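You operate a simulated robot arm through the tools that you are given. There is no shell and no other tool.

You are at the controls of a simulated robot arm. One attempt, no reset.

Task
Dust the section on the mat, then wax its top.
Fine: yellow cloth, back into its box and the lid shut; white pad, back where it was. Set down upright: white felt pad. A coat counts when it lies all over at full strength: go over it till it gets no stronger. What is to be rubbed or washed off counts as gone when no trace of it is left.
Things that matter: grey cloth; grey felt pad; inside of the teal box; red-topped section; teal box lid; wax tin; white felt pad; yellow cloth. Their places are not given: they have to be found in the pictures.

It is judged by the outcome, as a careful person would: the job done as asked, and still so three seconds after it is handed in. It fails if anything else is knocked over, pushed out of place, dropped, spilled or broken. A push-on lid holds only when it is set on centred and level and pressed home; a screw cap is set on level and turned clockwise until tight. Flat cloth is picked up by pressing the open fingertips on it (5 to 10 N) and closing them slowly along it; thin cloth reads only 2 to 8 mm in the jaws.

Robot
A 6-joint arm with a two-finger parallel gripper, fixed in place. Base frame: the origin is at the foot of the arm, x ahead of it, y to its left, z up; the work surface is at about z = 800. Units: mm, degrees, N and s.
With the tool pointing down near the work surface it reaches from about 580 to 940 mm from the base axis. Its first joint turns from -149.0 to 149.0 degrees. Payload 3.43 kg.
The tool frame sits at the grasp point between the pads (the TCP): z along the fingers, y along the line on which they close. The tips reach 34 mm beyond it. The gripper opens to 128 mm. The fingers are 24 mm wide and 12 mm thick; the gripper's body (48 by 130 mm) begins 96 mm behind the TCP.
Orientation is that of the tool frame in the base frame, as a unit quaternion [x, y, z, w]. With the fingers straight down and closing along the base's y, the tool's x points along the base's -x, its y along +y and its z along -z.

Tools
- The arm moves only by the tool drive_tool. Its argument "targets" is a list of rows, each an object of numbers (a shift or turn left out is 0, a gripper value left out holds the last): "fingers": the opening, from 0 (shut) to 1 (fully open); "tx", "ty", "tz": the shift along the base's x, y, z in cm; "rx", "ry", "rz": the turn, a rotation vector about the base's x, y, z in degrees. In form: [{"fingers": .., "tx": .., "ty": .., "tz": .., "rx": .., "ry": .., "rz": ..}, ...]. A call has 1 to 20 rows; each row is the pose to reach, as a shift and turn from the pose commanded when the call began. Each row takes 0.2 s and may step no farther than 50 mm and 8.6 degrees from the row before; otherwise, or with a gripper value out of range, the whole call is refused. Where a pose cannot be reached the arm comes as near as it can. A force on the tool above 40 N (or 10 N above the force at the start of the call, whichever is more), or a blocked arm, ends the call early, and 0.2 s more pass. Each finger travels about 108 mm/s and halts on what it meets, pressing with about 32 N; the grip force reading is that of the motor and also rises with nothing between the fingers. The clock runs only during rows and for 0.2 s after the last one: add rows that repeat a pose to give the fingers time. The reply holds the time, the measured pose of the TCP, the force on the tool along the base axes, the opening and the grip force, in the units named above and with some noise, with the torque about the TCP (base axes, N m) and any sound that the robot's microphone picked up, and new pictures: "pictures" is both (left out), scene, wrist or none.
- Cameras (640 x 400 px; columns grow to the right, rows downward): "scene" is fixed at [216.9, 646.1, 1620.3]; the picture's right is [-0.34, -0.94, 0.00], its down [-0.84, 0.30, -0.45] and it looks along [0.42, -0.15, -0.90] (base axes); focal length 278 px, centre (320, 200). "wrist" rides on the gripper at [76, -11, -160] in the tool frame; the picture's right is [0.15, 0.99, 0.00], its down [-0.88, 0.13, -0.46] and it looks along [-0.45, 0.07, 0.89] (tool axes); focal length 234 px, centre (320, 200).
- slide_trunk(by): slides the trunk up (or, below 0, down) by that many mm; the arm rides with it, the base frame stays. It gives what a move gives, with no picture.
- probe_pixels(camera, pixels): for up to 12 pixels [column, row] of the newest picture of that camera ("zoom" is the newest enlarged one), the place [x, y, z] in the base frame of the surface seen there, good to about 3 mm, but the place of the scene camera against the robot may be out by one fixed shift of up to 12 mm in any direction. No time passes.
- enlarge(camera, box): a new picture of the part [left, top, right, bottom] of that camera's present view, enlarged. No time passes.
- sign_off(): hands the job in; it is judged then, once.

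Leave the gripper open and the arm clear of the work at the hand-in unless told otherwise.

The tools are called after "Call:" as a command line: name --argument value ..., lists and objects as JSON in quotes. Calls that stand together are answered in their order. drive_tool: Moves the arm, as the interface text tells. Its arguments: {"type":"object","properties":{"targets":{"type":"array","items":{"type":"object","properties":{"fingers":{"type":"number"},"tx":{"type":"number"},"ty":{"type":"number"},"tz":{"type":"number"},"rx":{"type":"number"},"ry":{"type":"number"},"rz":{"type":"number"}}}},"pictures":{"type":"string","enum":["both","scene","wrist","none"]}},"required":["targets"]} The other tools are called the same way: slide_trunk (by) slides the trunk up or down; probe_pixels (camera, pixels) gives the place of the surface under pixels of a picture; enlarge (camera, box) takes an enlarged picture of a part of a camera's view; sign_off () hands the job in.

At the start:

```text
clock: 0.0
tool_pos: [371.5, 574.9, 1106.0]
tool_rot: [0.001, 1.0, 0.0, 0.0]
force: [0.2, 0.0, 0.3]
torque: [0.0, -0.05, 0.02]
finger_gap: 128.1
grip_force: 0.1
trunk travel left (down, up): [-675.0, 35.0]
```

scene: 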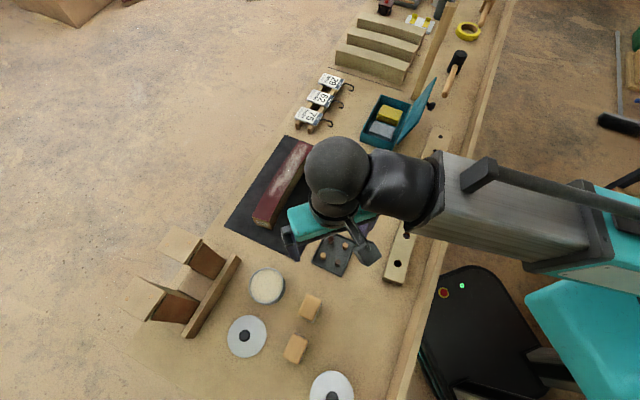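
wrist: 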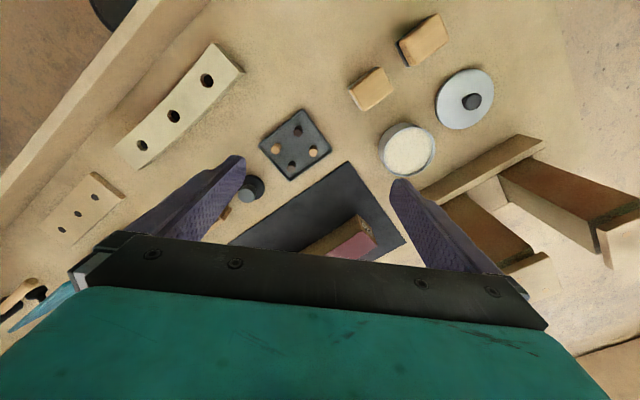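

I see a red-topped bar on a dark mat, an open teal box holding yellow and grey cloths, a wax tin (about 267,286), one disc pad with a knob at (246,336) and another at (331,388). I'll take enlarged views first.

Call:
enlarge --camera "scene" --box '[340, 60, 460, 160]'

Call:
enlarge --camera "scene" --box '[210, 250, 370, 400]'

Call:
enlarge --camera "scene" --box '[220, 120, 380, 270]'

```text
4.00 times, centred on (400, 110) of scene
```

zoom: 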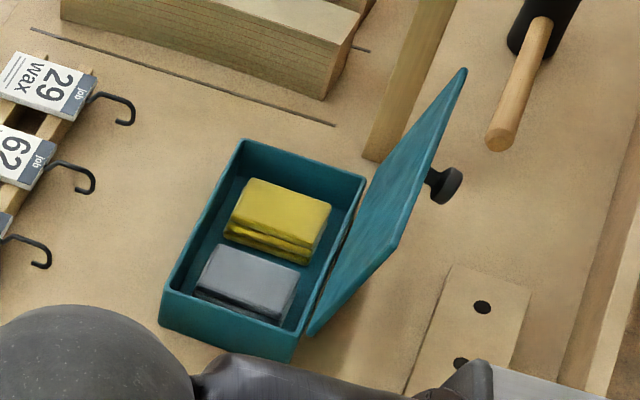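

```text
2.67 times, centred on (290, 325) of scene
```

zoom: 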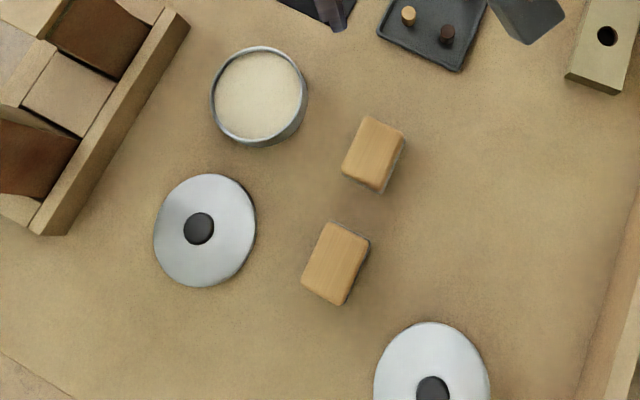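

```text
2.67 times, centred on (300, 195) of scene
```

zoom: 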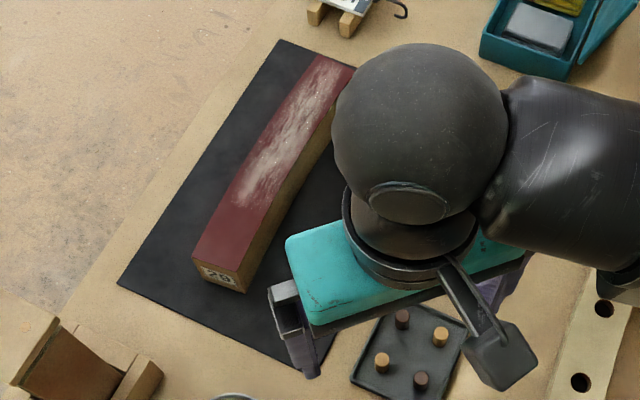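

Next I'll read the job cards and look closely at the two wooden blocks.

Call:
enlarge --camera "scene" --box '[285, 65, 365, 135]'

Call:
enlarge --camera "scene" --box '[270, 285, 340, 370]'

Call:
enlarge --camera "wrist" --box '[330, 0, 510, 180]'

Call:
enlarge --camera "scene" --box '[320, 0, 500, 110]'

Call:
probe_pixels --camera "scene" --pixels '[[309, 305], [295, 348], [267, 286], [246, 336], [331, 388], [390, 116], [382, 129], [300, 145], [262, 218], [433, 106], [415, 98], [368, 142]]'

```text
5.71 times, centred on (325, 100) of scene
```

zoom: 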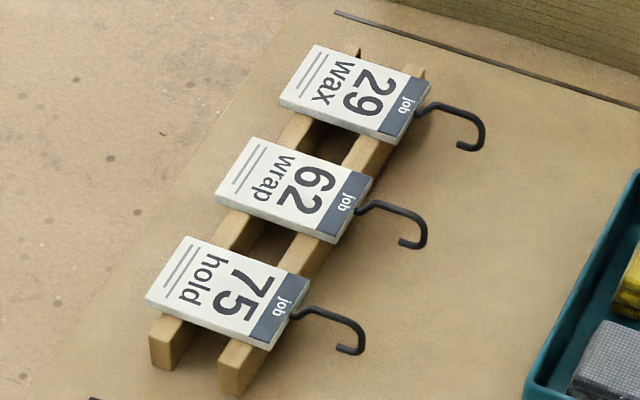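

```text
4.71 times, centred on (305, 328) of scene
```

zoom: 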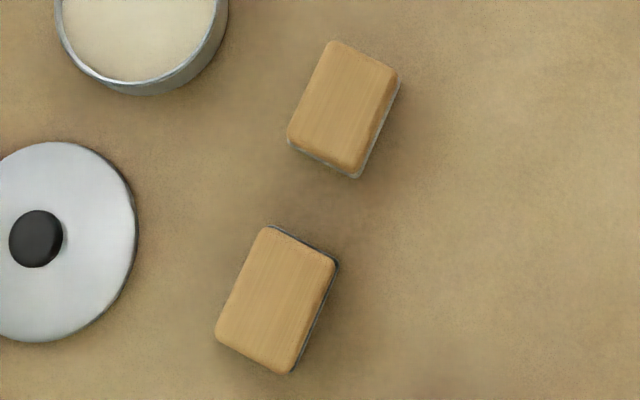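

```text
2.22 times, centred on (420, 90) of wrist
```

zoom: 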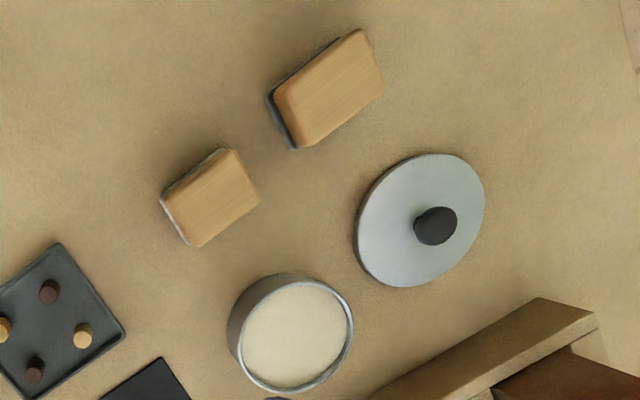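

```text
3.56 times, centred on (410, 55) of scene
```

zoom: 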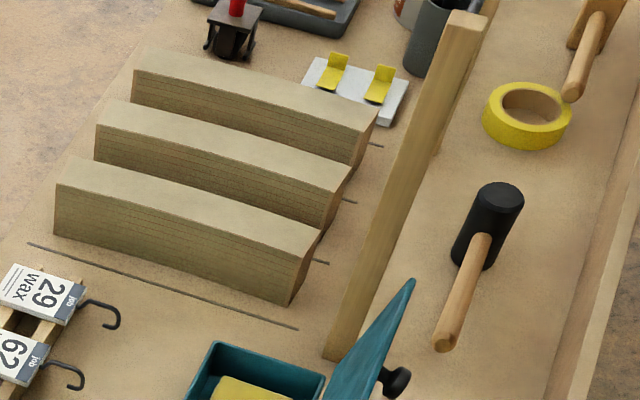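

```text
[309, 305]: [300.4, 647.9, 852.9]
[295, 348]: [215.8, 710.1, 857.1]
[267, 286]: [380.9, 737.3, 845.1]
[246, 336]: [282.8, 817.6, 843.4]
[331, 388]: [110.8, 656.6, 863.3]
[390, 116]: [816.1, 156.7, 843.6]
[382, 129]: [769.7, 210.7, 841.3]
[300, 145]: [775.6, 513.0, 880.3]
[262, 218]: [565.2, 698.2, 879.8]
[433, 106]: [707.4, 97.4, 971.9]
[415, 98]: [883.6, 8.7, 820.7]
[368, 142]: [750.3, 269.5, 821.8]
```

The section on the mat is numbered 29 (job 29: wax), and the upper wooden block at (309,305) shows a light felt edge, so it is likely the white pad. Next I'll move to other viewpoints, but before that I'll probe the section's geometry and the table.

Call:
enlarge --camera "scene" --box '[240, 130, 330, 240]'

Call:
probe_pixels --camera "scene" --pixels '[[285, 160], [300, 150], [307, 144], [293, 142], [275, 180], [265, 200], [256, 214], [268, 222], [276, 206], [287, 187], [280, 270], [320, 330]]'

Call:
probe_pixels --camera "scene" --pixels '[[235, 222], [262, 226], [260, 240], [282, 215], [300, 250], [305, 262], [283, 138], [340, 300], [230, 300], [375, 75], [215, 330], [350, 120]]'

```text
3.64 times, centred on (285, 185) of scene
```

zoom: 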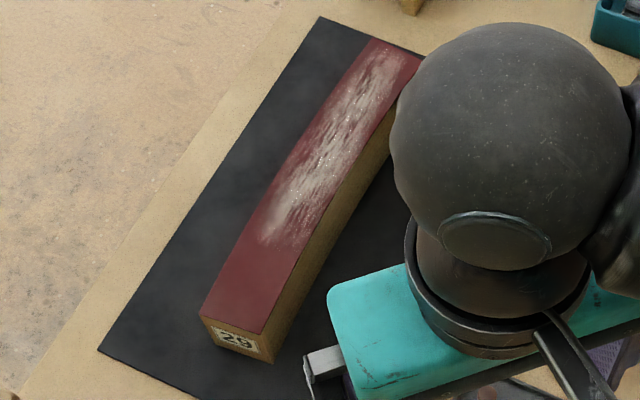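

```text
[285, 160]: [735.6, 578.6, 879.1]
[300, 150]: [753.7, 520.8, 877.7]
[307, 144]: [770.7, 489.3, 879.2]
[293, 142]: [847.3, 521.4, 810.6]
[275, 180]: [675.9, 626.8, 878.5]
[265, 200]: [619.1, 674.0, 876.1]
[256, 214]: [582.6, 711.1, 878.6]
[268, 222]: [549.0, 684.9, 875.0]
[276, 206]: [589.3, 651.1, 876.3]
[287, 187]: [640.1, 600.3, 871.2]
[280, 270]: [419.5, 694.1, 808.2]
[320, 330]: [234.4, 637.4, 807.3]
```

```text
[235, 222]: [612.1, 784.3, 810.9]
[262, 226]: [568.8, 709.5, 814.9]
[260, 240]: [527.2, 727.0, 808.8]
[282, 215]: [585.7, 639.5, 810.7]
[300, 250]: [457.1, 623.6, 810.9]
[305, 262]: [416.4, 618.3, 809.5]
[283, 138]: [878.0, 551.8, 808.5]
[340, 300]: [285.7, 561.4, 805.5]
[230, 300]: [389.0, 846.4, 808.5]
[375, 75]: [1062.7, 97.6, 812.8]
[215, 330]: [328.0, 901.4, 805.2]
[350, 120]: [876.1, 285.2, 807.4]
```

The scene camera reads the table at about 808, so it is about 8 mm high. I'll compare with wrist camera probes of the same features to get the fixed shift.

Call:
probe_pixels --camera "wrist" --pixels '[[407, 150], [471, 101], [370, 88], [423, 40], [142, 145], [173, 116], [206, 80], [300, 230], [260, 200], [360, 246], [388, 262], [405, 242]]'

Call:
probe_pixels --camera "scene" --pixels '[[267, 286], [245, 335], [309, 306], [296, 348], [397, 264], [404, 237], [267, 280], [267, 292], [262, 286], [272, 286]]'

```text
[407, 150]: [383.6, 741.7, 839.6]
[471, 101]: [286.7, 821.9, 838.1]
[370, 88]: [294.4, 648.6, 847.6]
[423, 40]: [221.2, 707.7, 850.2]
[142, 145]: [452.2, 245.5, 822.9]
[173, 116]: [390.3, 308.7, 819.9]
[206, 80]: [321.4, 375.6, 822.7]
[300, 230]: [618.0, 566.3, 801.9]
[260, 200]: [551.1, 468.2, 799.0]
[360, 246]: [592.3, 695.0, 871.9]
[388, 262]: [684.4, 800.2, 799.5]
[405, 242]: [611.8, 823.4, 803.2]
```

```text
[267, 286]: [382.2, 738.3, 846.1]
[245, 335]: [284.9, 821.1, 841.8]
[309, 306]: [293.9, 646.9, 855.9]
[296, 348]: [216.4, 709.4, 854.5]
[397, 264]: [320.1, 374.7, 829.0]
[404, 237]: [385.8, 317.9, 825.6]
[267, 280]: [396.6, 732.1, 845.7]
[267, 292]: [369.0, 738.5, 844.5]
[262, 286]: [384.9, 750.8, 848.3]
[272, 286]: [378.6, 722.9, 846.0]
```

The shift is small in x,y (about 1–3 mm) and about +7 mm in z. Next I'll move over towards the teal box for a close wrist view.

Call:
drive_tool --targets '[{"tx": 2.4, "ty": -3.7}, {"tx": 4.9, "ty": -7.5}, {"tx": 7.3, "ty": -11.2}, {"tx": 9.8, "ty": -14.9}, {"tx": 12.2, "ty": -18.6}, {"tx": 14.7, "ty": -22.4}, {"tx": 17.1, "ty": -26.1}, {"tx": 19.6, "ty": -29.8}, {"tx": 22.0, "ty": -33.5}, {"tx": 24.5, "ty": -37.3}, {"tx": 26.9, "ty": -41.0}, {"tx": 26.9, "ty": -41.0}, {"tx": 26.9, "ty": -41.0}]'

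```text
clock: 2.8
tool_pos: [640.5, 164.2, 1106.2]
tool_rot: [0.0, 1.0, 0.0, 0.0]
force: [0.1, -0.4, 0.2]
torque: [-0.01, 0.03, -0.01]
finger_gap: 128.1
grip_force: 0.0
trunk travel left (down, up): [-675.0, 35.0]
```

scene: 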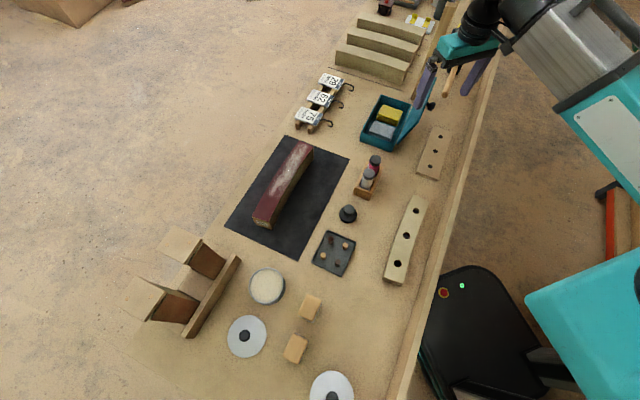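
wrist: 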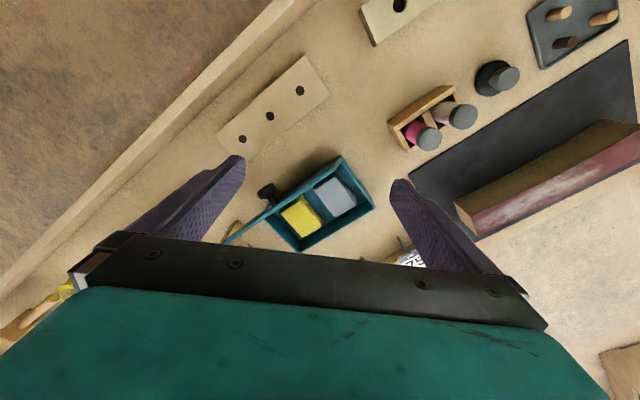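

Call:
enlarge --camera "wrist" --box '[220, 140, 400, 260]'

Call:
enlarge --camera "scene" --box '[345, 80, 445, 160]'

Call:
enlarge --camera "scene" --box '[215, 130, 355, 265]'

Call:
probe_pixels --camera "wrist" --pixels '[[340, 156], [374, 208], [299, 251], [267, 206], [300, 217], [335, 196], [290, 240], [268, 192], [318, 236], [306, 248], [233, 236], [322, 173]]'

```text
3.33 times, centred on (310, 200) of wrist
```

zoom: 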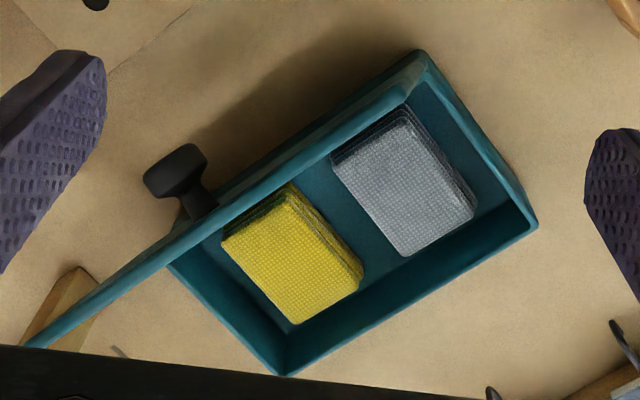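

```text
5.00 times, centred on (395, 120) of scene
```

zoom: 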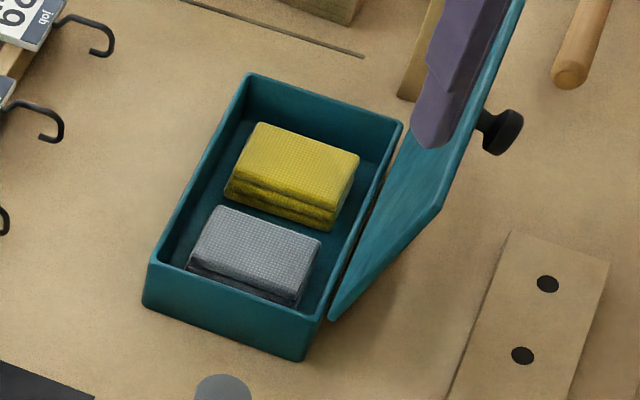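

```text
2.96 times, centred on (285, 198) of scene
```

zoom: 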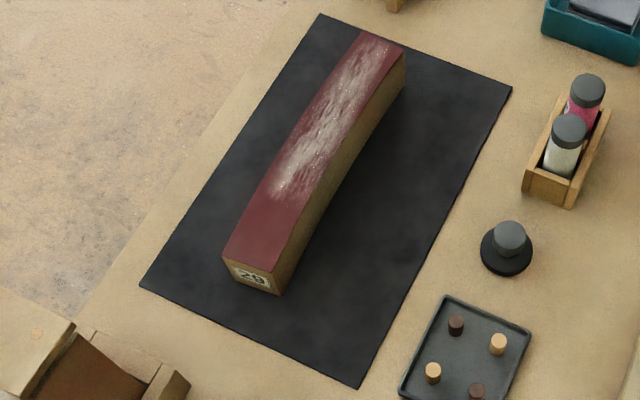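

```text
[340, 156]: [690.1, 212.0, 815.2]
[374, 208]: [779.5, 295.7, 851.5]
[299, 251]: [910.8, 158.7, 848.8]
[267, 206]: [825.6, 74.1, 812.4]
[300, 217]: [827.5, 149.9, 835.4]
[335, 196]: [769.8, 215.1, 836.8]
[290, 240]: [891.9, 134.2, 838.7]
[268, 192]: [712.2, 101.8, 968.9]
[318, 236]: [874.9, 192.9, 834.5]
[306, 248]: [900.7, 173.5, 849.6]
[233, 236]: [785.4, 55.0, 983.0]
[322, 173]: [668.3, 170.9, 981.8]
```

The lid stands open on the base side, with its top edge at about z=982. I'll enlarge the box and probe its rim and cloths more finely.

Call:
enlarge --camera "scene" --box '[345, 80, 445, 160]'

Call:
probe_pixels --camera "zoom" --pixels '[[152, 255], [248, 76], [399, 124], [309, 338], [225, 193], [335, 228], [356, 155], [258, 124], [215, 208], [187, 265], [297, 303], [322, 240]]'

Call:
probe_pixels --camera "zoom" --pixels '[[332, 317], [440, 208], [500, 130], [420, 180], [370, 240], [180, 210], [280, 98], [350, 275], [390, 180], [228, 140], [210, 180], [470, 300]]'

```text
5.00 times, centred on (395, 120) of scene
```

zoom: 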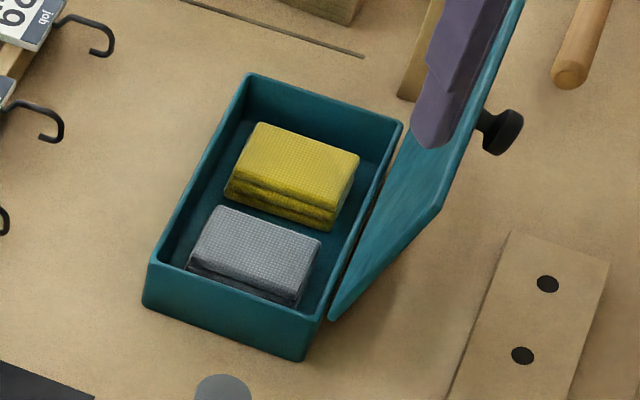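

```text
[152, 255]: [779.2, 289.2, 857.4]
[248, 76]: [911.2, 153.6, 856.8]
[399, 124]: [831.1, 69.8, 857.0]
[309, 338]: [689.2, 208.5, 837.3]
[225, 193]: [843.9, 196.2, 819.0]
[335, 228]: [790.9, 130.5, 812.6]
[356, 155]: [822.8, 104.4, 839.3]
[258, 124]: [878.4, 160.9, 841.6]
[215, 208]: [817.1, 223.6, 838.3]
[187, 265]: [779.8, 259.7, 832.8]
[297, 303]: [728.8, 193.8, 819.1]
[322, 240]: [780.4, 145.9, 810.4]
```

```text
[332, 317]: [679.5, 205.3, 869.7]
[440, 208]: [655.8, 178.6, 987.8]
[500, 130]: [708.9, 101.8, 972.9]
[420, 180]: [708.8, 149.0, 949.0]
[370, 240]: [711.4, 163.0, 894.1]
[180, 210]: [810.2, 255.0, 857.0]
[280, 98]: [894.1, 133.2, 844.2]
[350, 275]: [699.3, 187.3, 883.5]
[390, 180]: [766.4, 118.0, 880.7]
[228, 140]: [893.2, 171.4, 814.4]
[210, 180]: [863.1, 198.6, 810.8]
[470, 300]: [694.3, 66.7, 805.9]
```

Box measured: long axis along about (0.70,−0.71), rim z≈850, floor ≈805. The yellow cloth stack is centred near (829,150), about 54 mm along the long axis and about 79 mm across. I'll move above it and turn the tool −135.6° so the jaws close along the box's long axis and the camera stays away from the lid.

Call:
drive_tool --targets '[{"tx": 1.05, "ty": -0.08, "rz": -7.5}, {"tx": 2.1, "ty": -0.16, "rz": -15.1}, {"tx": 3.15, "ty": -0.23, "rz": -22.6}, {"tx": 4.2, "ty": -0.31, "rz": -30.1}, {"tx": 5.2, "ty": -0.39, "rz": -37.7}, {"tx": 6.3, "ty": -0.47, "rz": -45.2}, {"tx": 7.3, "ty": -0.54, "rz": -52.7}, {"tx": 8.4, "ty": -0.62, "rz": -60.3}, {"tx": 9.4, "ty": -0.7, "rz": -67.8}, {"tx": 10.5, "ty": -0.78, "rz": -75.3}, {"tx": 11.5, "ty": -0.86, "rz": -82.9}, {"tx": 12.6, "ty": -0.93, "rz": -90.4}, {"tx": 13.6, "ty": -1.0, "rz": -97.9}, {"tx": 14.6, "ty": -1.1, "rz": -105.5}, {"tx": 15.7, "ty": -1.2, "rz": -113.0}, {"tx": 16.7, "ty": -1.25, "rz": -120.5}, {"tx": 17.8, "ty": -1.3, "rz": -128.1}, {"tx": 18.85, "ty": -1.4, "rz": -135.6}, {"tx": 18.85, "ty": -1.4, "rz": -135.6}]'

```text
clock: 6.8
tool_pos: [829.1, 151.1, 1105.0]
tool_rot: [0.926, 0.377, 0.0, 0.0]
force: [0.1, 0.8, 0.4]
torque: [0.01, 0.02, 0.0]
finger_gap: 128.1
grip_force: 0.2
trunk travel left (down, up): [-675.0, 35.0]
```

scene: 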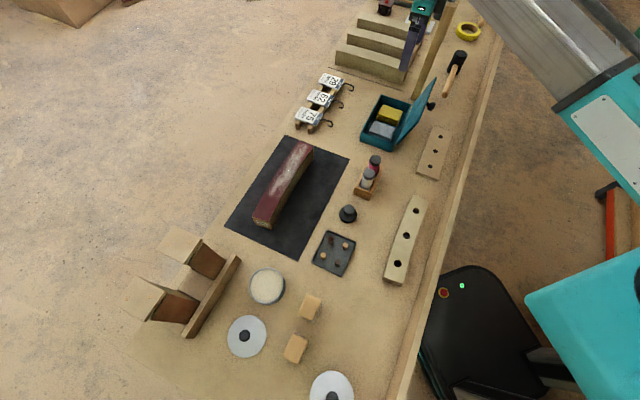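
wrist: 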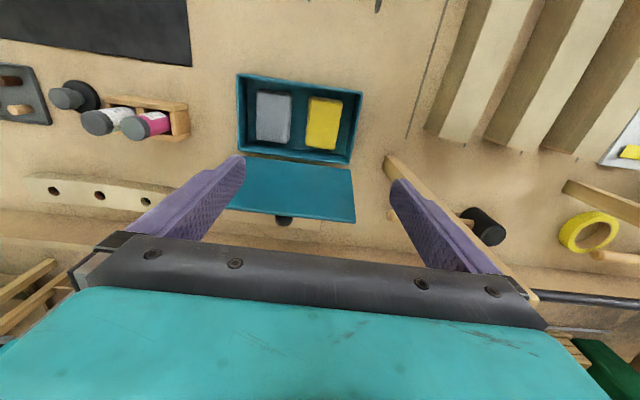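

The rotation worked and the camera now faces the box well. I'll enlarge and probe the cloth and box.

Call:
enlarge --camera "wrist" --box '[220, 60, 380, 160]'

Call:
probe_pixels --camera "wrist" --pixels '[[309, 97], [342, 102], [337, 148], [305, 146], [324, 122], [256, 93], [292, 95], [290, 141], [256, 139], [298, 100], [350, 105], [297, 145]]'

Call:
probe_pixels --camera "wrist" --pixels '[[238, 75], [362, 94], [350, 162], [240, 152], [300, 157], [243, 163], [352, 172], [355, 219], [231, 208], [283, 219], [347, 130], [358, 97]]'

```text
4.00 times, centred on (300, 110) of wrist
```

zoom: 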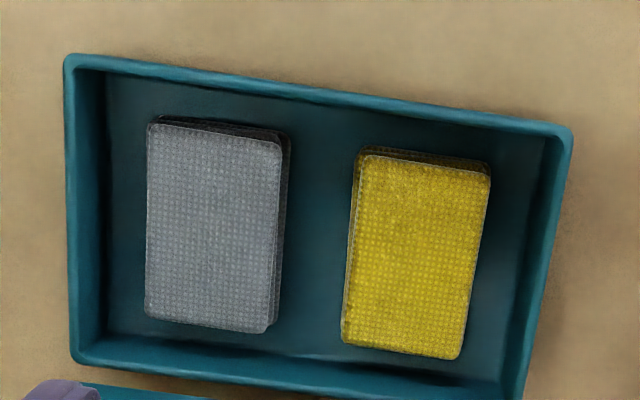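

```text
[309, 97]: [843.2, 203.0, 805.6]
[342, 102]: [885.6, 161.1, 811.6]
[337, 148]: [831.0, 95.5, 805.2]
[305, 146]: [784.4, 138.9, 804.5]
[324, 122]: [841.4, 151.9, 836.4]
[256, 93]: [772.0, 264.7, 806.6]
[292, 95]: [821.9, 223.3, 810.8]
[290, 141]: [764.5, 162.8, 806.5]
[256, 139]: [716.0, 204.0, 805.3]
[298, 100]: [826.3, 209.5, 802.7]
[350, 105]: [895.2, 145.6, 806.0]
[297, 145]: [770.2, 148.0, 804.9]
```

```text
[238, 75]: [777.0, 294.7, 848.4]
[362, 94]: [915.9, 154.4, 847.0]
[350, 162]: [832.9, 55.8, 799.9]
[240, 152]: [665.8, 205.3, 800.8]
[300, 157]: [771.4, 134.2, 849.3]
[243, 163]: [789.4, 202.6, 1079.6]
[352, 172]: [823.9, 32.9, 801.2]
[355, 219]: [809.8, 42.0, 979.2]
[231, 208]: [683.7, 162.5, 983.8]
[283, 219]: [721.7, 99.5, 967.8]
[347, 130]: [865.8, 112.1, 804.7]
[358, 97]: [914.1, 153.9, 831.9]
```

Call:
probe_pixels --camera "zoom" --pixels '[[366, 162], [484, 178], [457, 350], [347, 335], [415, 255], [300, 250], [500, 250], [152, 132], [276, 150], [262, 325], [150, 310], [213, 225]]'

Call:
probe_pixels --camera "zoom" --pixels '[[565, 135], [545, 140], [68, 62], [105, 75], [330, 100], [330, 90], [75, 355], [520, 390], [300, 375], [410, 155], [410, 148], [320, 300]]'

```text
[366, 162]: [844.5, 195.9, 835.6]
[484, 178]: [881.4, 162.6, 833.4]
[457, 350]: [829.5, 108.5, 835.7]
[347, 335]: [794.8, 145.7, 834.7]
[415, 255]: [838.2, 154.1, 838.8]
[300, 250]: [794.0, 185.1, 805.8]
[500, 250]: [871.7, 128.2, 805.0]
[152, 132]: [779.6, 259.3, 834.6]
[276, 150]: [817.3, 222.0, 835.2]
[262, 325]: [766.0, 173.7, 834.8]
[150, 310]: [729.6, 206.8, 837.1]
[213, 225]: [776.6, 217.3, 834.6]
```

```text
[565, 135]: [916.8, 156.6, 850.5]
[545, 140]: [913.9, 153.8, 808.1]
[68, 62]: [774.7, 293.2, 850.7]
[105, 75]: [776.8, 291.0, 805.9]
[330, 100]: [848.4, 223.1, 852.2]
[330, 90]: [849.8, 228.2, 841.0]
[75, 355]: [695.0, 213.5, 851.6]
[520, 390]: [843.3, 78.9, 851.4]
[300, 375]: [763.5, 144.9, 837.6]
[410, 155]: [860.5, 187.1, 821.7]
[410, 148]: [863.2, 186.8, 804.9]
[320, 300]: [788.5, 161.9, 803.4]
```

The yellow stack's top centre is about (837.6,153.2), with its top at z≈835. I'll set the jaws to about 64 mm, centre over the stack, and descend to z≈900 for a check.

Call:
drive_tool --targets '[{"fingers": 0.5, "tx": 0.4, "ty": 0.1, "tz": -3.0, "rz": 0.6}, {"tx": 0.85, "ty": 0.2, "tz": -7.0, "rz": 1.0}, {"tx": 0.85, "ty": 0.2, "tz": -11.5, "rz": 1.0}, {"tx": 0.85, "ty": 0.2, "tz": -16.0, "rz": 1.0}, {"tx": 0.85, "ty": 0.2, "tz": -19.5, "rz": 1.0}, {"tx": 0.85, "ty": 0.2, "tz": -20.5, "rz": 1.0}, {"tx": 0.85, "ty": 0.2, "tz": -20.5, "rz": 1.0}]'

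```text
clock: 8.4
tool_pos: [837.4, 152.5, 899.1]
tool_rot: [0.922, 0.386, 0.0, 0.0]
force: [-0.2, -1.2, 0.9]
torque: [0.0, 0.03, -0.01]
finger_gap: 64.2
grip_force: 0.0
trunk travel left (down, up): [-675.0, 35.0]
```

scene: 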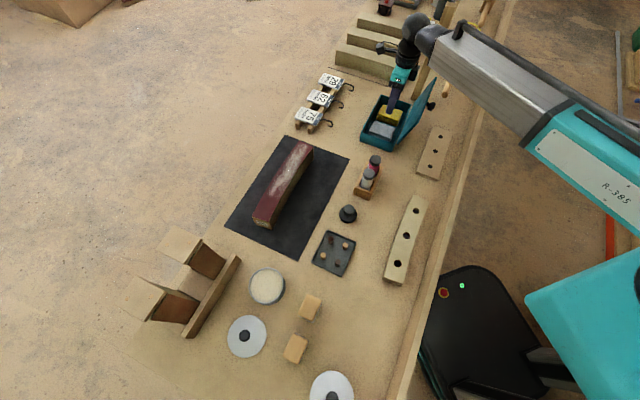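
wrist: 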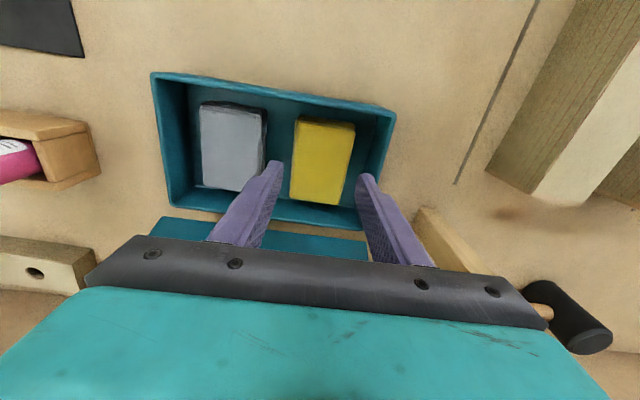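

The jaws straddle the stack well, offset by about 5 mm towards the far side. I'll shift slightly, lower until the tips are at about z=817, and close.

Call:
drive_tool --targets '[{"fingers": 0.5, "tx": 0.3, "ty": 0.2, "tz": -1.5}, {"tx": 0.3, "ty": 0.25, "tz": -3.5}, {"tx": 0.3, "ty": 0.25, "tz": -4.7}, {"tx": 0.3, "ty": 0.25, "tz": -4.7}, {"tx": 0.3, "ty": 0.25, "tz": -4.7}]'

```text
clock: 9.6
tool_pos: [840.9, 154.8, 853.0]
tool_rot: [0.923, 0.386, 0.0, 0.0]
force: [0.5, -0.8, 0.2]
torque: [-0.01, -0.02, -0.02]
finger_gap: 64.0
grip_force: 0.0
trunk travel left (down, up): [-675.0, 35.0]
```

scene: 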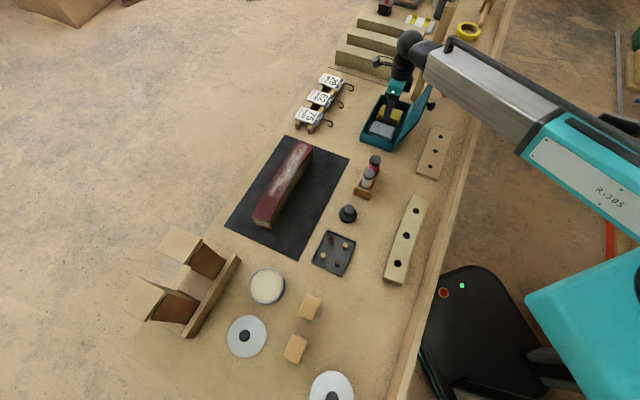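
wrist: 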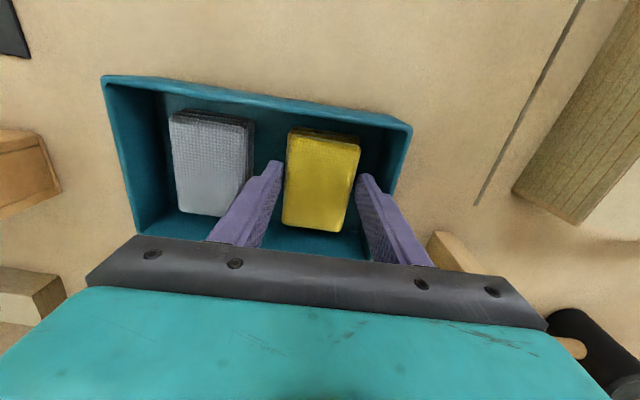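

The fingers are on both sides of the yellow stack. I'll close slowly and read the grip.

Call:
drive_tool --targets '[{"fingers": 0.46}, {"fingers": 0.43}, {"fingers": 0.4}, {"fingers": 0.37}, {"fingers": 0.34}, {"fingers": 0.31}, {"fingers": 0.28}, {"fingers": 0.28}]'

```text
clock: 11.4
tool_pos: [841.2, 155.0, 853.2]
tool_rot: [0.923, 0.385, 0.0, -0.001]
force: [-0.1, 0.1, -0.5]
torque: [-0.04, 0.02, -0.02]
finger_gap: 58.7
grip_force: 31.8
trunk travel left (down, up): [-675.0, 35.0]
```

scene: 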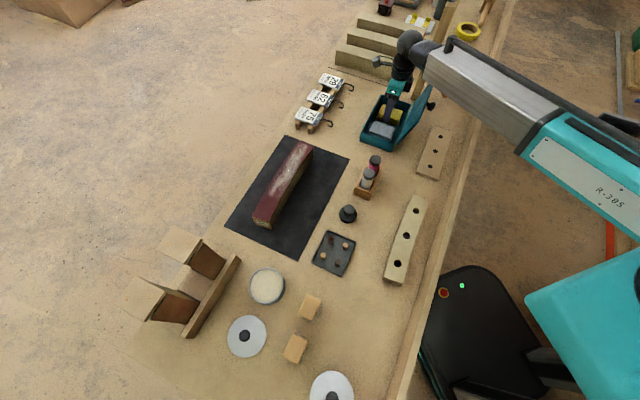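
wrist: 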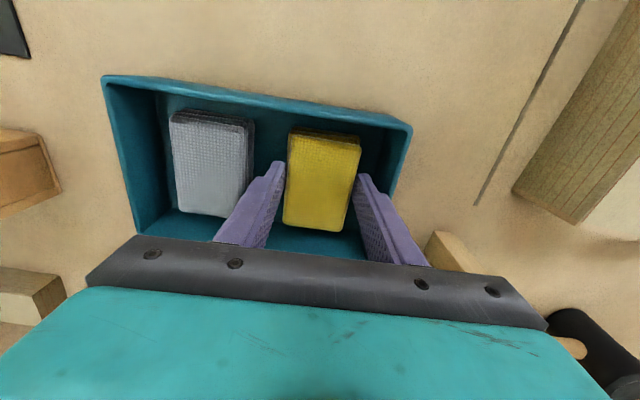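

Gripped at 58.7 mm with 32 N. I'll lift straight up.

Call:
drive_tool --targets '[{"tz": 1.0}, {"tz": 3.0}, {"tz": 6.0}, {"tz": 10.0}, {"tz": 14.0}, {"tz": 18.0}, {"tz": 20.0}, {"tz": 20.0}]'

```text
clock: 13.2
tool_pos: [840.4, 156.5, 1053.1]
tool_rot: [0.922, 0.386, 0.0, -0.001]
force: [-1.3, 0.3, 0.2]
torque: [0.01, 0.01, -0.05]
finger_gap: 35.4
grip_force: 0.0
trunk travel left (down, up): [-675.0, 35.0]
```

scene: 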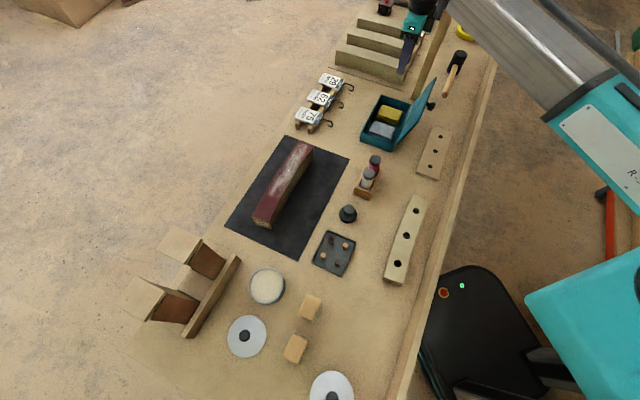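
wrist: 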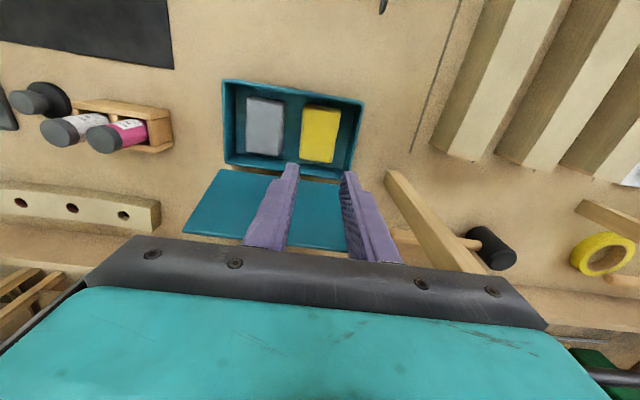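

The jaws are at 35.4 mm and empty: the cloth slipped and stayed in the box. I'll look at its state closely.

Call:
enlarge --camera "wrist" --box '[210, 70, 370, 190]'

Call:
enlarge --camera "scene" --box '[345, 80, 445, 160]'

Call:
probe_pixels --camera "wrist" --pixels '[[305, 107], [339, 112], [332, 161], [301, 156], [320, 133], [265, 125]]'

```text
3.33 times, centred on (290, 130) of wrist
```

zoom: 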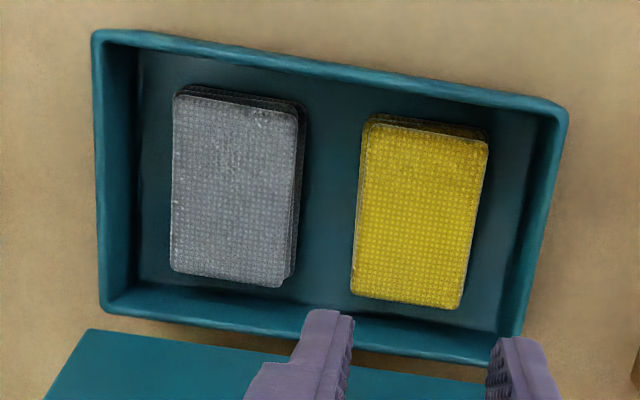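

```text
5.00 times, centred on (395, 120) of scene
```

zoom: 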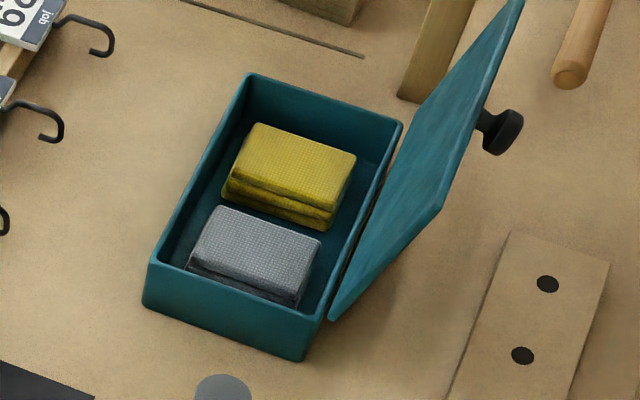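

```text
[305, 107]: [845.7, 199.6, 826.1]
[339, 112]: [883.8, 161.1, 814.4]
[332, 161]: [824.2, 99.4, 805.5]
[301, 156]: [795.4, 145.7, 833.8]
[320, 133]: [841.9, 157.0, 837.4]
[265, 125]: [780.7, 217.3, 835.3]
```

The stack is unmoved. I'll retry with a deeper side grip (tips about 4 mm above the box floor), close fully, and lift slowly while watching the gap.

Call:
drive_tool --targets '[{"fingers": 0.5, "tz": -3.0}, {"tz": -7.0}, {"tz": -11.5}, {"tz": -16.0}, {"tz": -19.0}, {"tz": -20.0}, {"tz": -21.0}, {"tz": -21.0}, {"fingers": 0.45, "tz": -21.0}, {"fingers": 0.4, "tz": -21.0}, {"fingers": 0.3, "tz": -21.0}, {"fingers": 0.2, "tz": -21.0}, {"fingers": 0.1, "tz": -21.0}, {"fingers": 0.1, "tz": -21.0}]'

```text
clock: 16.2
tool_pos: [839.7, 155.4, 842.1]
tool_rot: [0.923, 0.386, 0.001, 0.001]
force: [0.1, 0.0, -1.0]
torque: [0.0, 0.01, 0.01]
finger_gap: 58.8
grip_force: 32.1
trunk travel left (down, up): [-675.0, 35.0]
```

scene: 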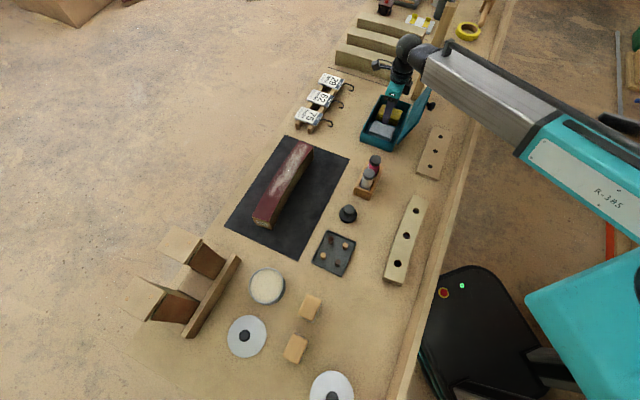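
wrist: 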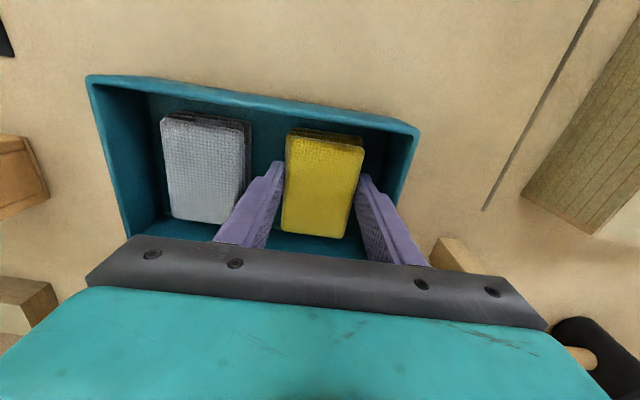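

Gap is 58.8 mm with 32 N on the stack. Now I'll lift slowly by 4 cm and check.

Call:
drive_tool --targets '[{"tz": 0.2}, {"tz": 0.5}, {"tz": 0.9}, {"tz": 1.4}, {"tz": 2.0}, {"tz": 2.6}, {"tz": 3.2}, {"tz": 3.2}]'

```text
clock: 18.0
tool_pos: [840.4, 156.5, 875.1]
tool_rot: [0.922, 0.387, 0.0, -0.001]
force: [-0.3, 0.4, -0.5]
torque: [-0.02, -0.02, 0.02]
finger_gap: 59.1
grip_force: 31.9
trunk travel left (down, up): [-675.0, 35.0]
```

scene: 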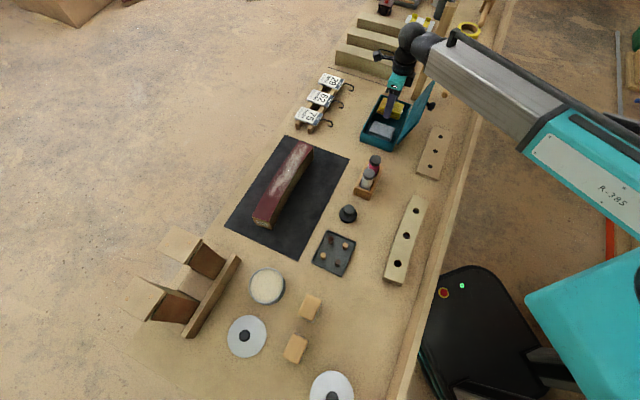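
wrist: 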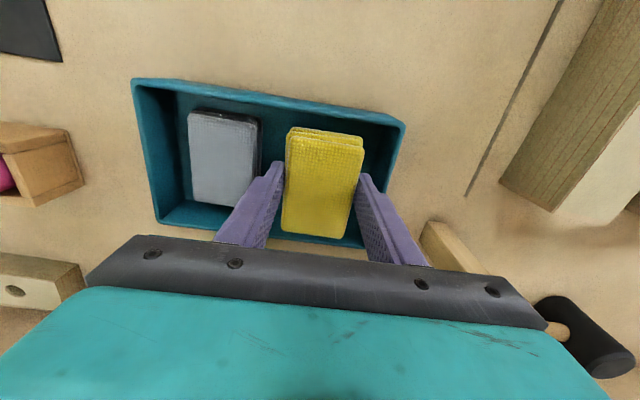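

The cloth rose with the jaws (gap 59.1 mm, held). Now I'll map the section's top precisely from the unobstructed scene view before moving.

Call:
enlarge --camera "scene" --box '[240, 130, 330, 240]'

Call:
probe_pixels --camera "zoom" --pixels '[[202, 312], [258, 328], [374, 42], [424, 58], [245, 212], [309, 232], [285, 140], [352, 158], [330, 86], [392, 104], [230, 330], [340, 250]]'

```text
3.64 times, centred on (285, 185) of scene
```

zoom: 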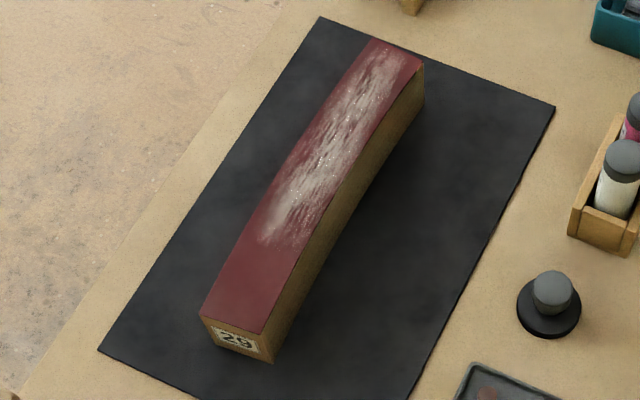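

```text
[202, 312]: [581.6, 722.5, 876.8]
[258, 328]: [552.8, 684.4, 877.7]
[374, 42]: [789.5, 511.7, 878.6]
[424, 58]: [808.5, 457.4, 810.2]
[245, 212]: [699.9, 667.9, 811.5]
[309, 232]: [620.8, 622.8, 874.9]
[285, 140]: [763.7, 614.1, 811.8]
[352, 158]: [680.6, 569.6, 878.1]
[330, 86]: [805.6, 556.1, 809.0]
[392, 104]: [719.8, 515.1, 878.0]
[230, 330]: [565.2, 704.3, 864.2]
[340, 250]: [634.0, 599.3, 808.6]
```

Next I'll raise the cloth, then swing to above the section, turning +90° so the jaws close across the section's width and the fingertips hang outside its edges.

Call:
drive_tool --targets '[{"tz": 3.0}, {"tz": 7.0}, {"tz": 11.0}, {"tz": 14.0}, {"tx": -1.2, "ty": 3.2, "tz": 15.0, "rz": 7.5}, {"tx": -2.3, "ty": 6.4, "tz": 16.0, "rz": 15}, {"tx": -3.5, "ty": 9.6, "tz": 17.0, "rz": 22.5}, {"tx": -4.7, "ty": 12.8, "tz": 18.0, "rz": 30}, {"tx": -5.9, "ty": 16.0, "tz": 18.5, "rz": 37.5}, {"tx": -7.0, "ty": 19.2, "tz": 19.0, "rz": 45}, {"tx": -8.2, "ty": 22.4, "tz": 19.5, "rz": 52.5}, {"tx": -9.4, "ty": 25.6, "tz": 20.0, "rz": 60}, {"tx": -10.5, "ty": 28.8, "tz": 20.5, "rz": 67.5}, {"tx": -11.7, "ty": 32.0, "tz": 21.0, "rz": 75}, {"tx": -12.9, "ty": 35.2, "tz": 21.5, "rz": 82.5}, {"tx": -14.0, "ty": 38.4, "tz": 22.0, "rz": 90}, {"tx": -14.0, "ty": 38.4, "tz": 22.0, "rz": 90}]'

```text
clock: 21.6
tool_pos: [701.8, 540.9, 1095.1]
tool_rot: [0.378, 0.926, 0.0, 0.001]
force: [1.4, -0.1, -0.3]
torque: [0.0, 0.01, 0.03]
finger_gap: 58.9
grip_force: 31.8
trunk travel left (down, up): [-675.0, 35.0]
```

scene: 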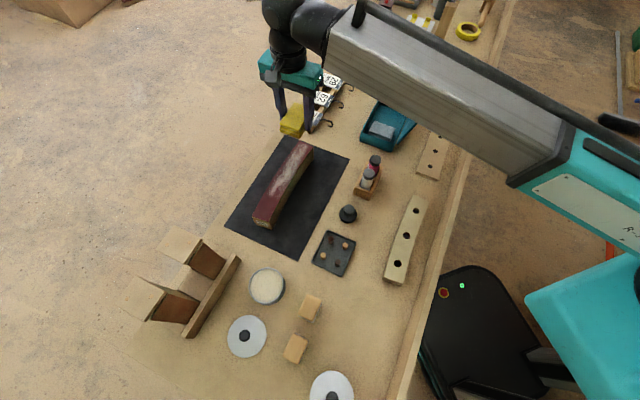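
wrist: 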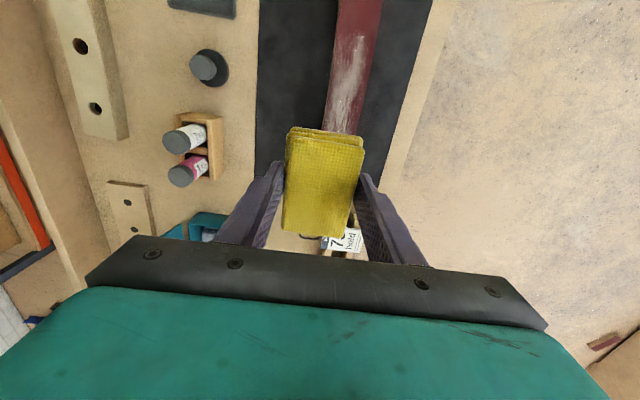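

The cloth is held. I'll probe the section's edges in the wrist view.

Call:
enlarge --camera "wrist" --box '[260, 0, 440, 135]'

Call:
probe_pixels --camera "wrist" --pixels '[[340, 3], [379, 3], [338, 30], [375, 30], [334, 60], [371, 60], [330, 90], [366, 90], [326, 120], [361, 120], [384, 10], [250, 170]]'

```text
2.96 times, centred on (350, 68) of wrist
```

zoom: 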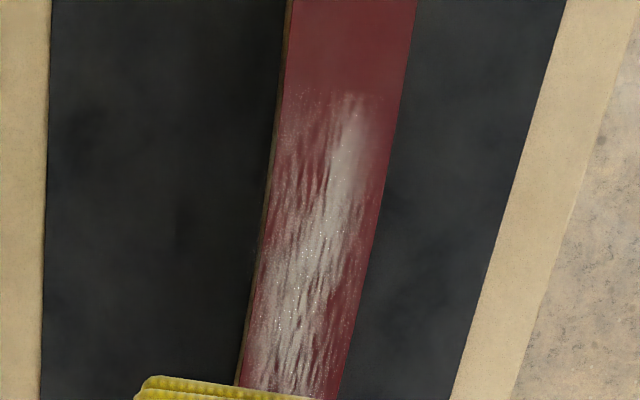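

```text
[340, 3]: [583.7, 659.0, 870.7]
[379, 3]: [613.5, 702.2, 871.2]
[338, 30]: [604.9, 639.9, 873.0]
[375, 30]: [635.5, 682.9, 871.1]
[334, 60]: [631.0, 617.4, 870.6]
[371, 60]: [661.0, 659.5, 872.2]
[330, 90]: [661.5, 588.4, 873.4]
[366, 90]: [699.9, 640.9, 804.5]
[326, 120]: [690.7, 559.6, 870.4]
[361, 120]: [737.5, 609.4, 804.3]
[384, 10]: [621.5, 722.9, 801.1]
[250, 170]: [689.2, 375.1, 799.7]
```

I'll refine the far end and the 29 end with stronger scene zooms.

Call:
enlarge --camera "scene" --box '[274, 134, 322, 164]'

Call:
probe_pixels --camera "zoom" --pixels '[[325, 95], [330, 105], [510, 150], [505, 165], [490, 190], [430, 300], [290, 150], [250, 200], [200, 270], [400, 180], [370, 370], [460, 250]]'

Call:
enlarge --camera "scene" --box '[244, 196, 292, 232]'

Call:
probe_pixels --camera "zoom" --pixels '[[110, 265], [125, 270], [340, 325], [330, 335], [360, 290], [150, 200], [190, 130], [230, 60], [400, 220], [440, 150], [490, 60], [300, 200]]'

```text
13.33 times, centred on (298, 149) of scene
```

zoom: 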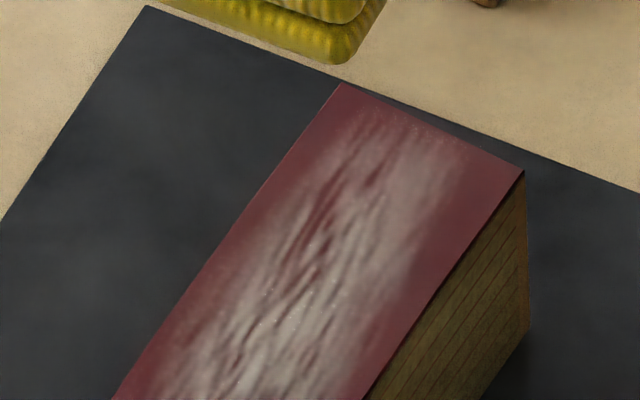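

```text
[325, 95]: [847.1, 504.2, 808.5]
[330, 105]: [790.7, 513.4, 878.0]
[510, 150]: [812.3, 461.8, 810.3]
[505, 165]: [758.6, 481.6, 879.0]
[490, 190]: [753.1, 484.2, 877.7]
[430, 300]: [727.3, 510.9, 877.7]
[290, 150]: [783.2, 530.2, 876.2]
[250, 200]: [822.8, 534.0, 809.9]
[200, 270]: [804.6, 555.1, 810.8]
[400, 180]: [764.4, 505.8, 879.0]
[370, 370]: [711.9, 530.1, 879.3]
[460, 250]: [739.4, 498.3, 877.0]
```

```text
11.11 times, centred on (268, 214) of scene
```

zoom: 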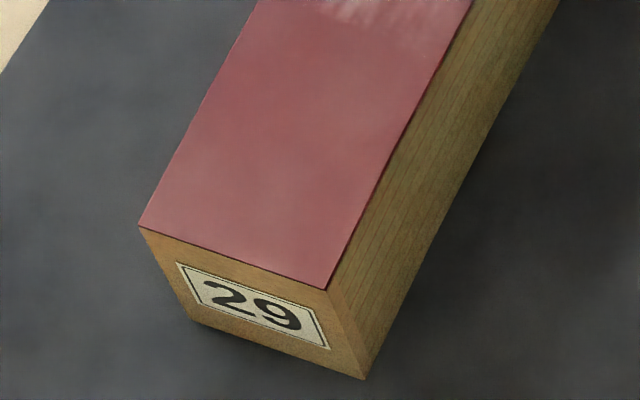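

```text
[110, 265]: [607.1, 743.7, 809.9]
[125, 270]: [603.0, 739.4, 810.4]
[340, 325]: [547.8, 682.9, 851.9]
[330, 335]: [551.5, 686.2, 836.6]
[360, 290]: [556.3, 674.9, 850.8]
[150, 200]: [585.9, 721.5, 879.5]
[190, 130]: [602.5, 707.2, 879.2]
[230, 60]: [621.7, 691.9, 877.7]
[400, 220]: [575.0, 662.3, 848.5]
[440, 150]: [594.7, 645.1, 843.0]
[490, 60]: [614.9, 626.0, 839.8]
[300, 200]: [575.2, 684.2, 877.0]
```

Section top: z≈871.5, width about 52–56 mm, length about 297 mm. The ends are centred at about (565,707) and (775,498), with about 9 mm of bow. I'll move the cloth over the middle and down to just above the top.

Call:
drive_tool --targets '[{"tx": -0.6, "ty": 1.7, "tz": -4.0}, {"tx": -1.3, "ty": 3.4, "tz": -8.0}, {"tx": -1.9, "ty": 5.1, "tz": -12.0}, {"tx": -2.5, "ty": 6.8, "tz": -15.5}, {"tx": -2.5, "ty": 6.8, "tz": -17.0}, {"tx": -2.5, "ty": 6.8, "tz": -17.0}]'

```text
clock: 23.0
tool_pos: [673.9, 607.9, 924.6]
tool_rot: [0.379, 0.926, 0.0, 0.0]
force: [-1.2, -0.3, -0.3]
torque: [0.04, 0.0, 0.02]
finger_gap: 58.7
grip_force: 32.3
trunk travel left (down, up): [-675.0, 35.0]
```

scene: 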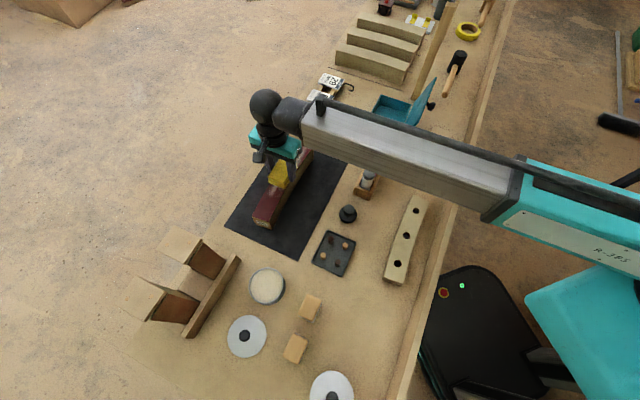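
wrist: 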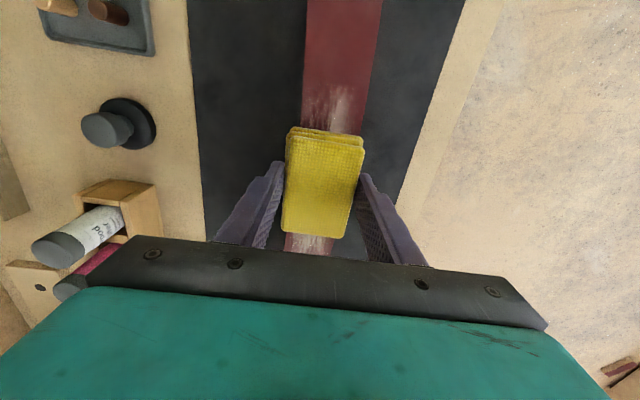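

The cloth is centred over the section. I'll lower in small steps to find contact.

Call:
drive_tool --targets '[{"tz": -0.8}, {"tz": -1.3}, {"tz": -1.5}, {"tz": -1.5}]' --pictures "none"

```text
clock: 24.0
tool_pos: [674.1, 607.8, 911.2]
tool_rot: [0.38, 0.925, 0.001, 0.0]
force: [-0.1, -0.2, -0.4]
torque: [0.01, 0.02, 0.03]
finger_gap: 58.7
grip_force: 32.5
trunk travel left (down, up): [-675.0, 35.0]
```

Call:
drive_tool --targets '[{"tz": -0.15}, {"tz": -0.3}, {"tz": -0.3}]' --pictures "none"

```text
clock: 24.8
tool_pos: [675.2, 607.8, 906.7]
tool_rot: [0.379, 0.926, 0.001, 0.001]
force: [0.6, -0.4, 2.1]
torque: [0.05, 0.03, -0.01]
finger_gap: 58.6
grip_force: 31.8
trunk travel left (down, up): [-675.0, 35.0]
```

A slight upward force (2 N) suggests contact is beginning. I'll press about 1.5 mm further.

Call:
drive_tool --targets '[{"tz": -0.1}, {"tz": -0.15}, {"tz": -0.15}]' --pictures "none"

```text
clock: 25.6
tool_pos: [674.8, 606.9, 906.5]
tool_rot: [0.379, 0.925, 0.002, 0.0]
force: [1.3, 1.3, 9.2]
torque: [0.06, 0.15, -0.05]
finger_gap: 59.0
grip_force: 32.1
trunk travel left (down, up): [-675.0, 35.0]
```

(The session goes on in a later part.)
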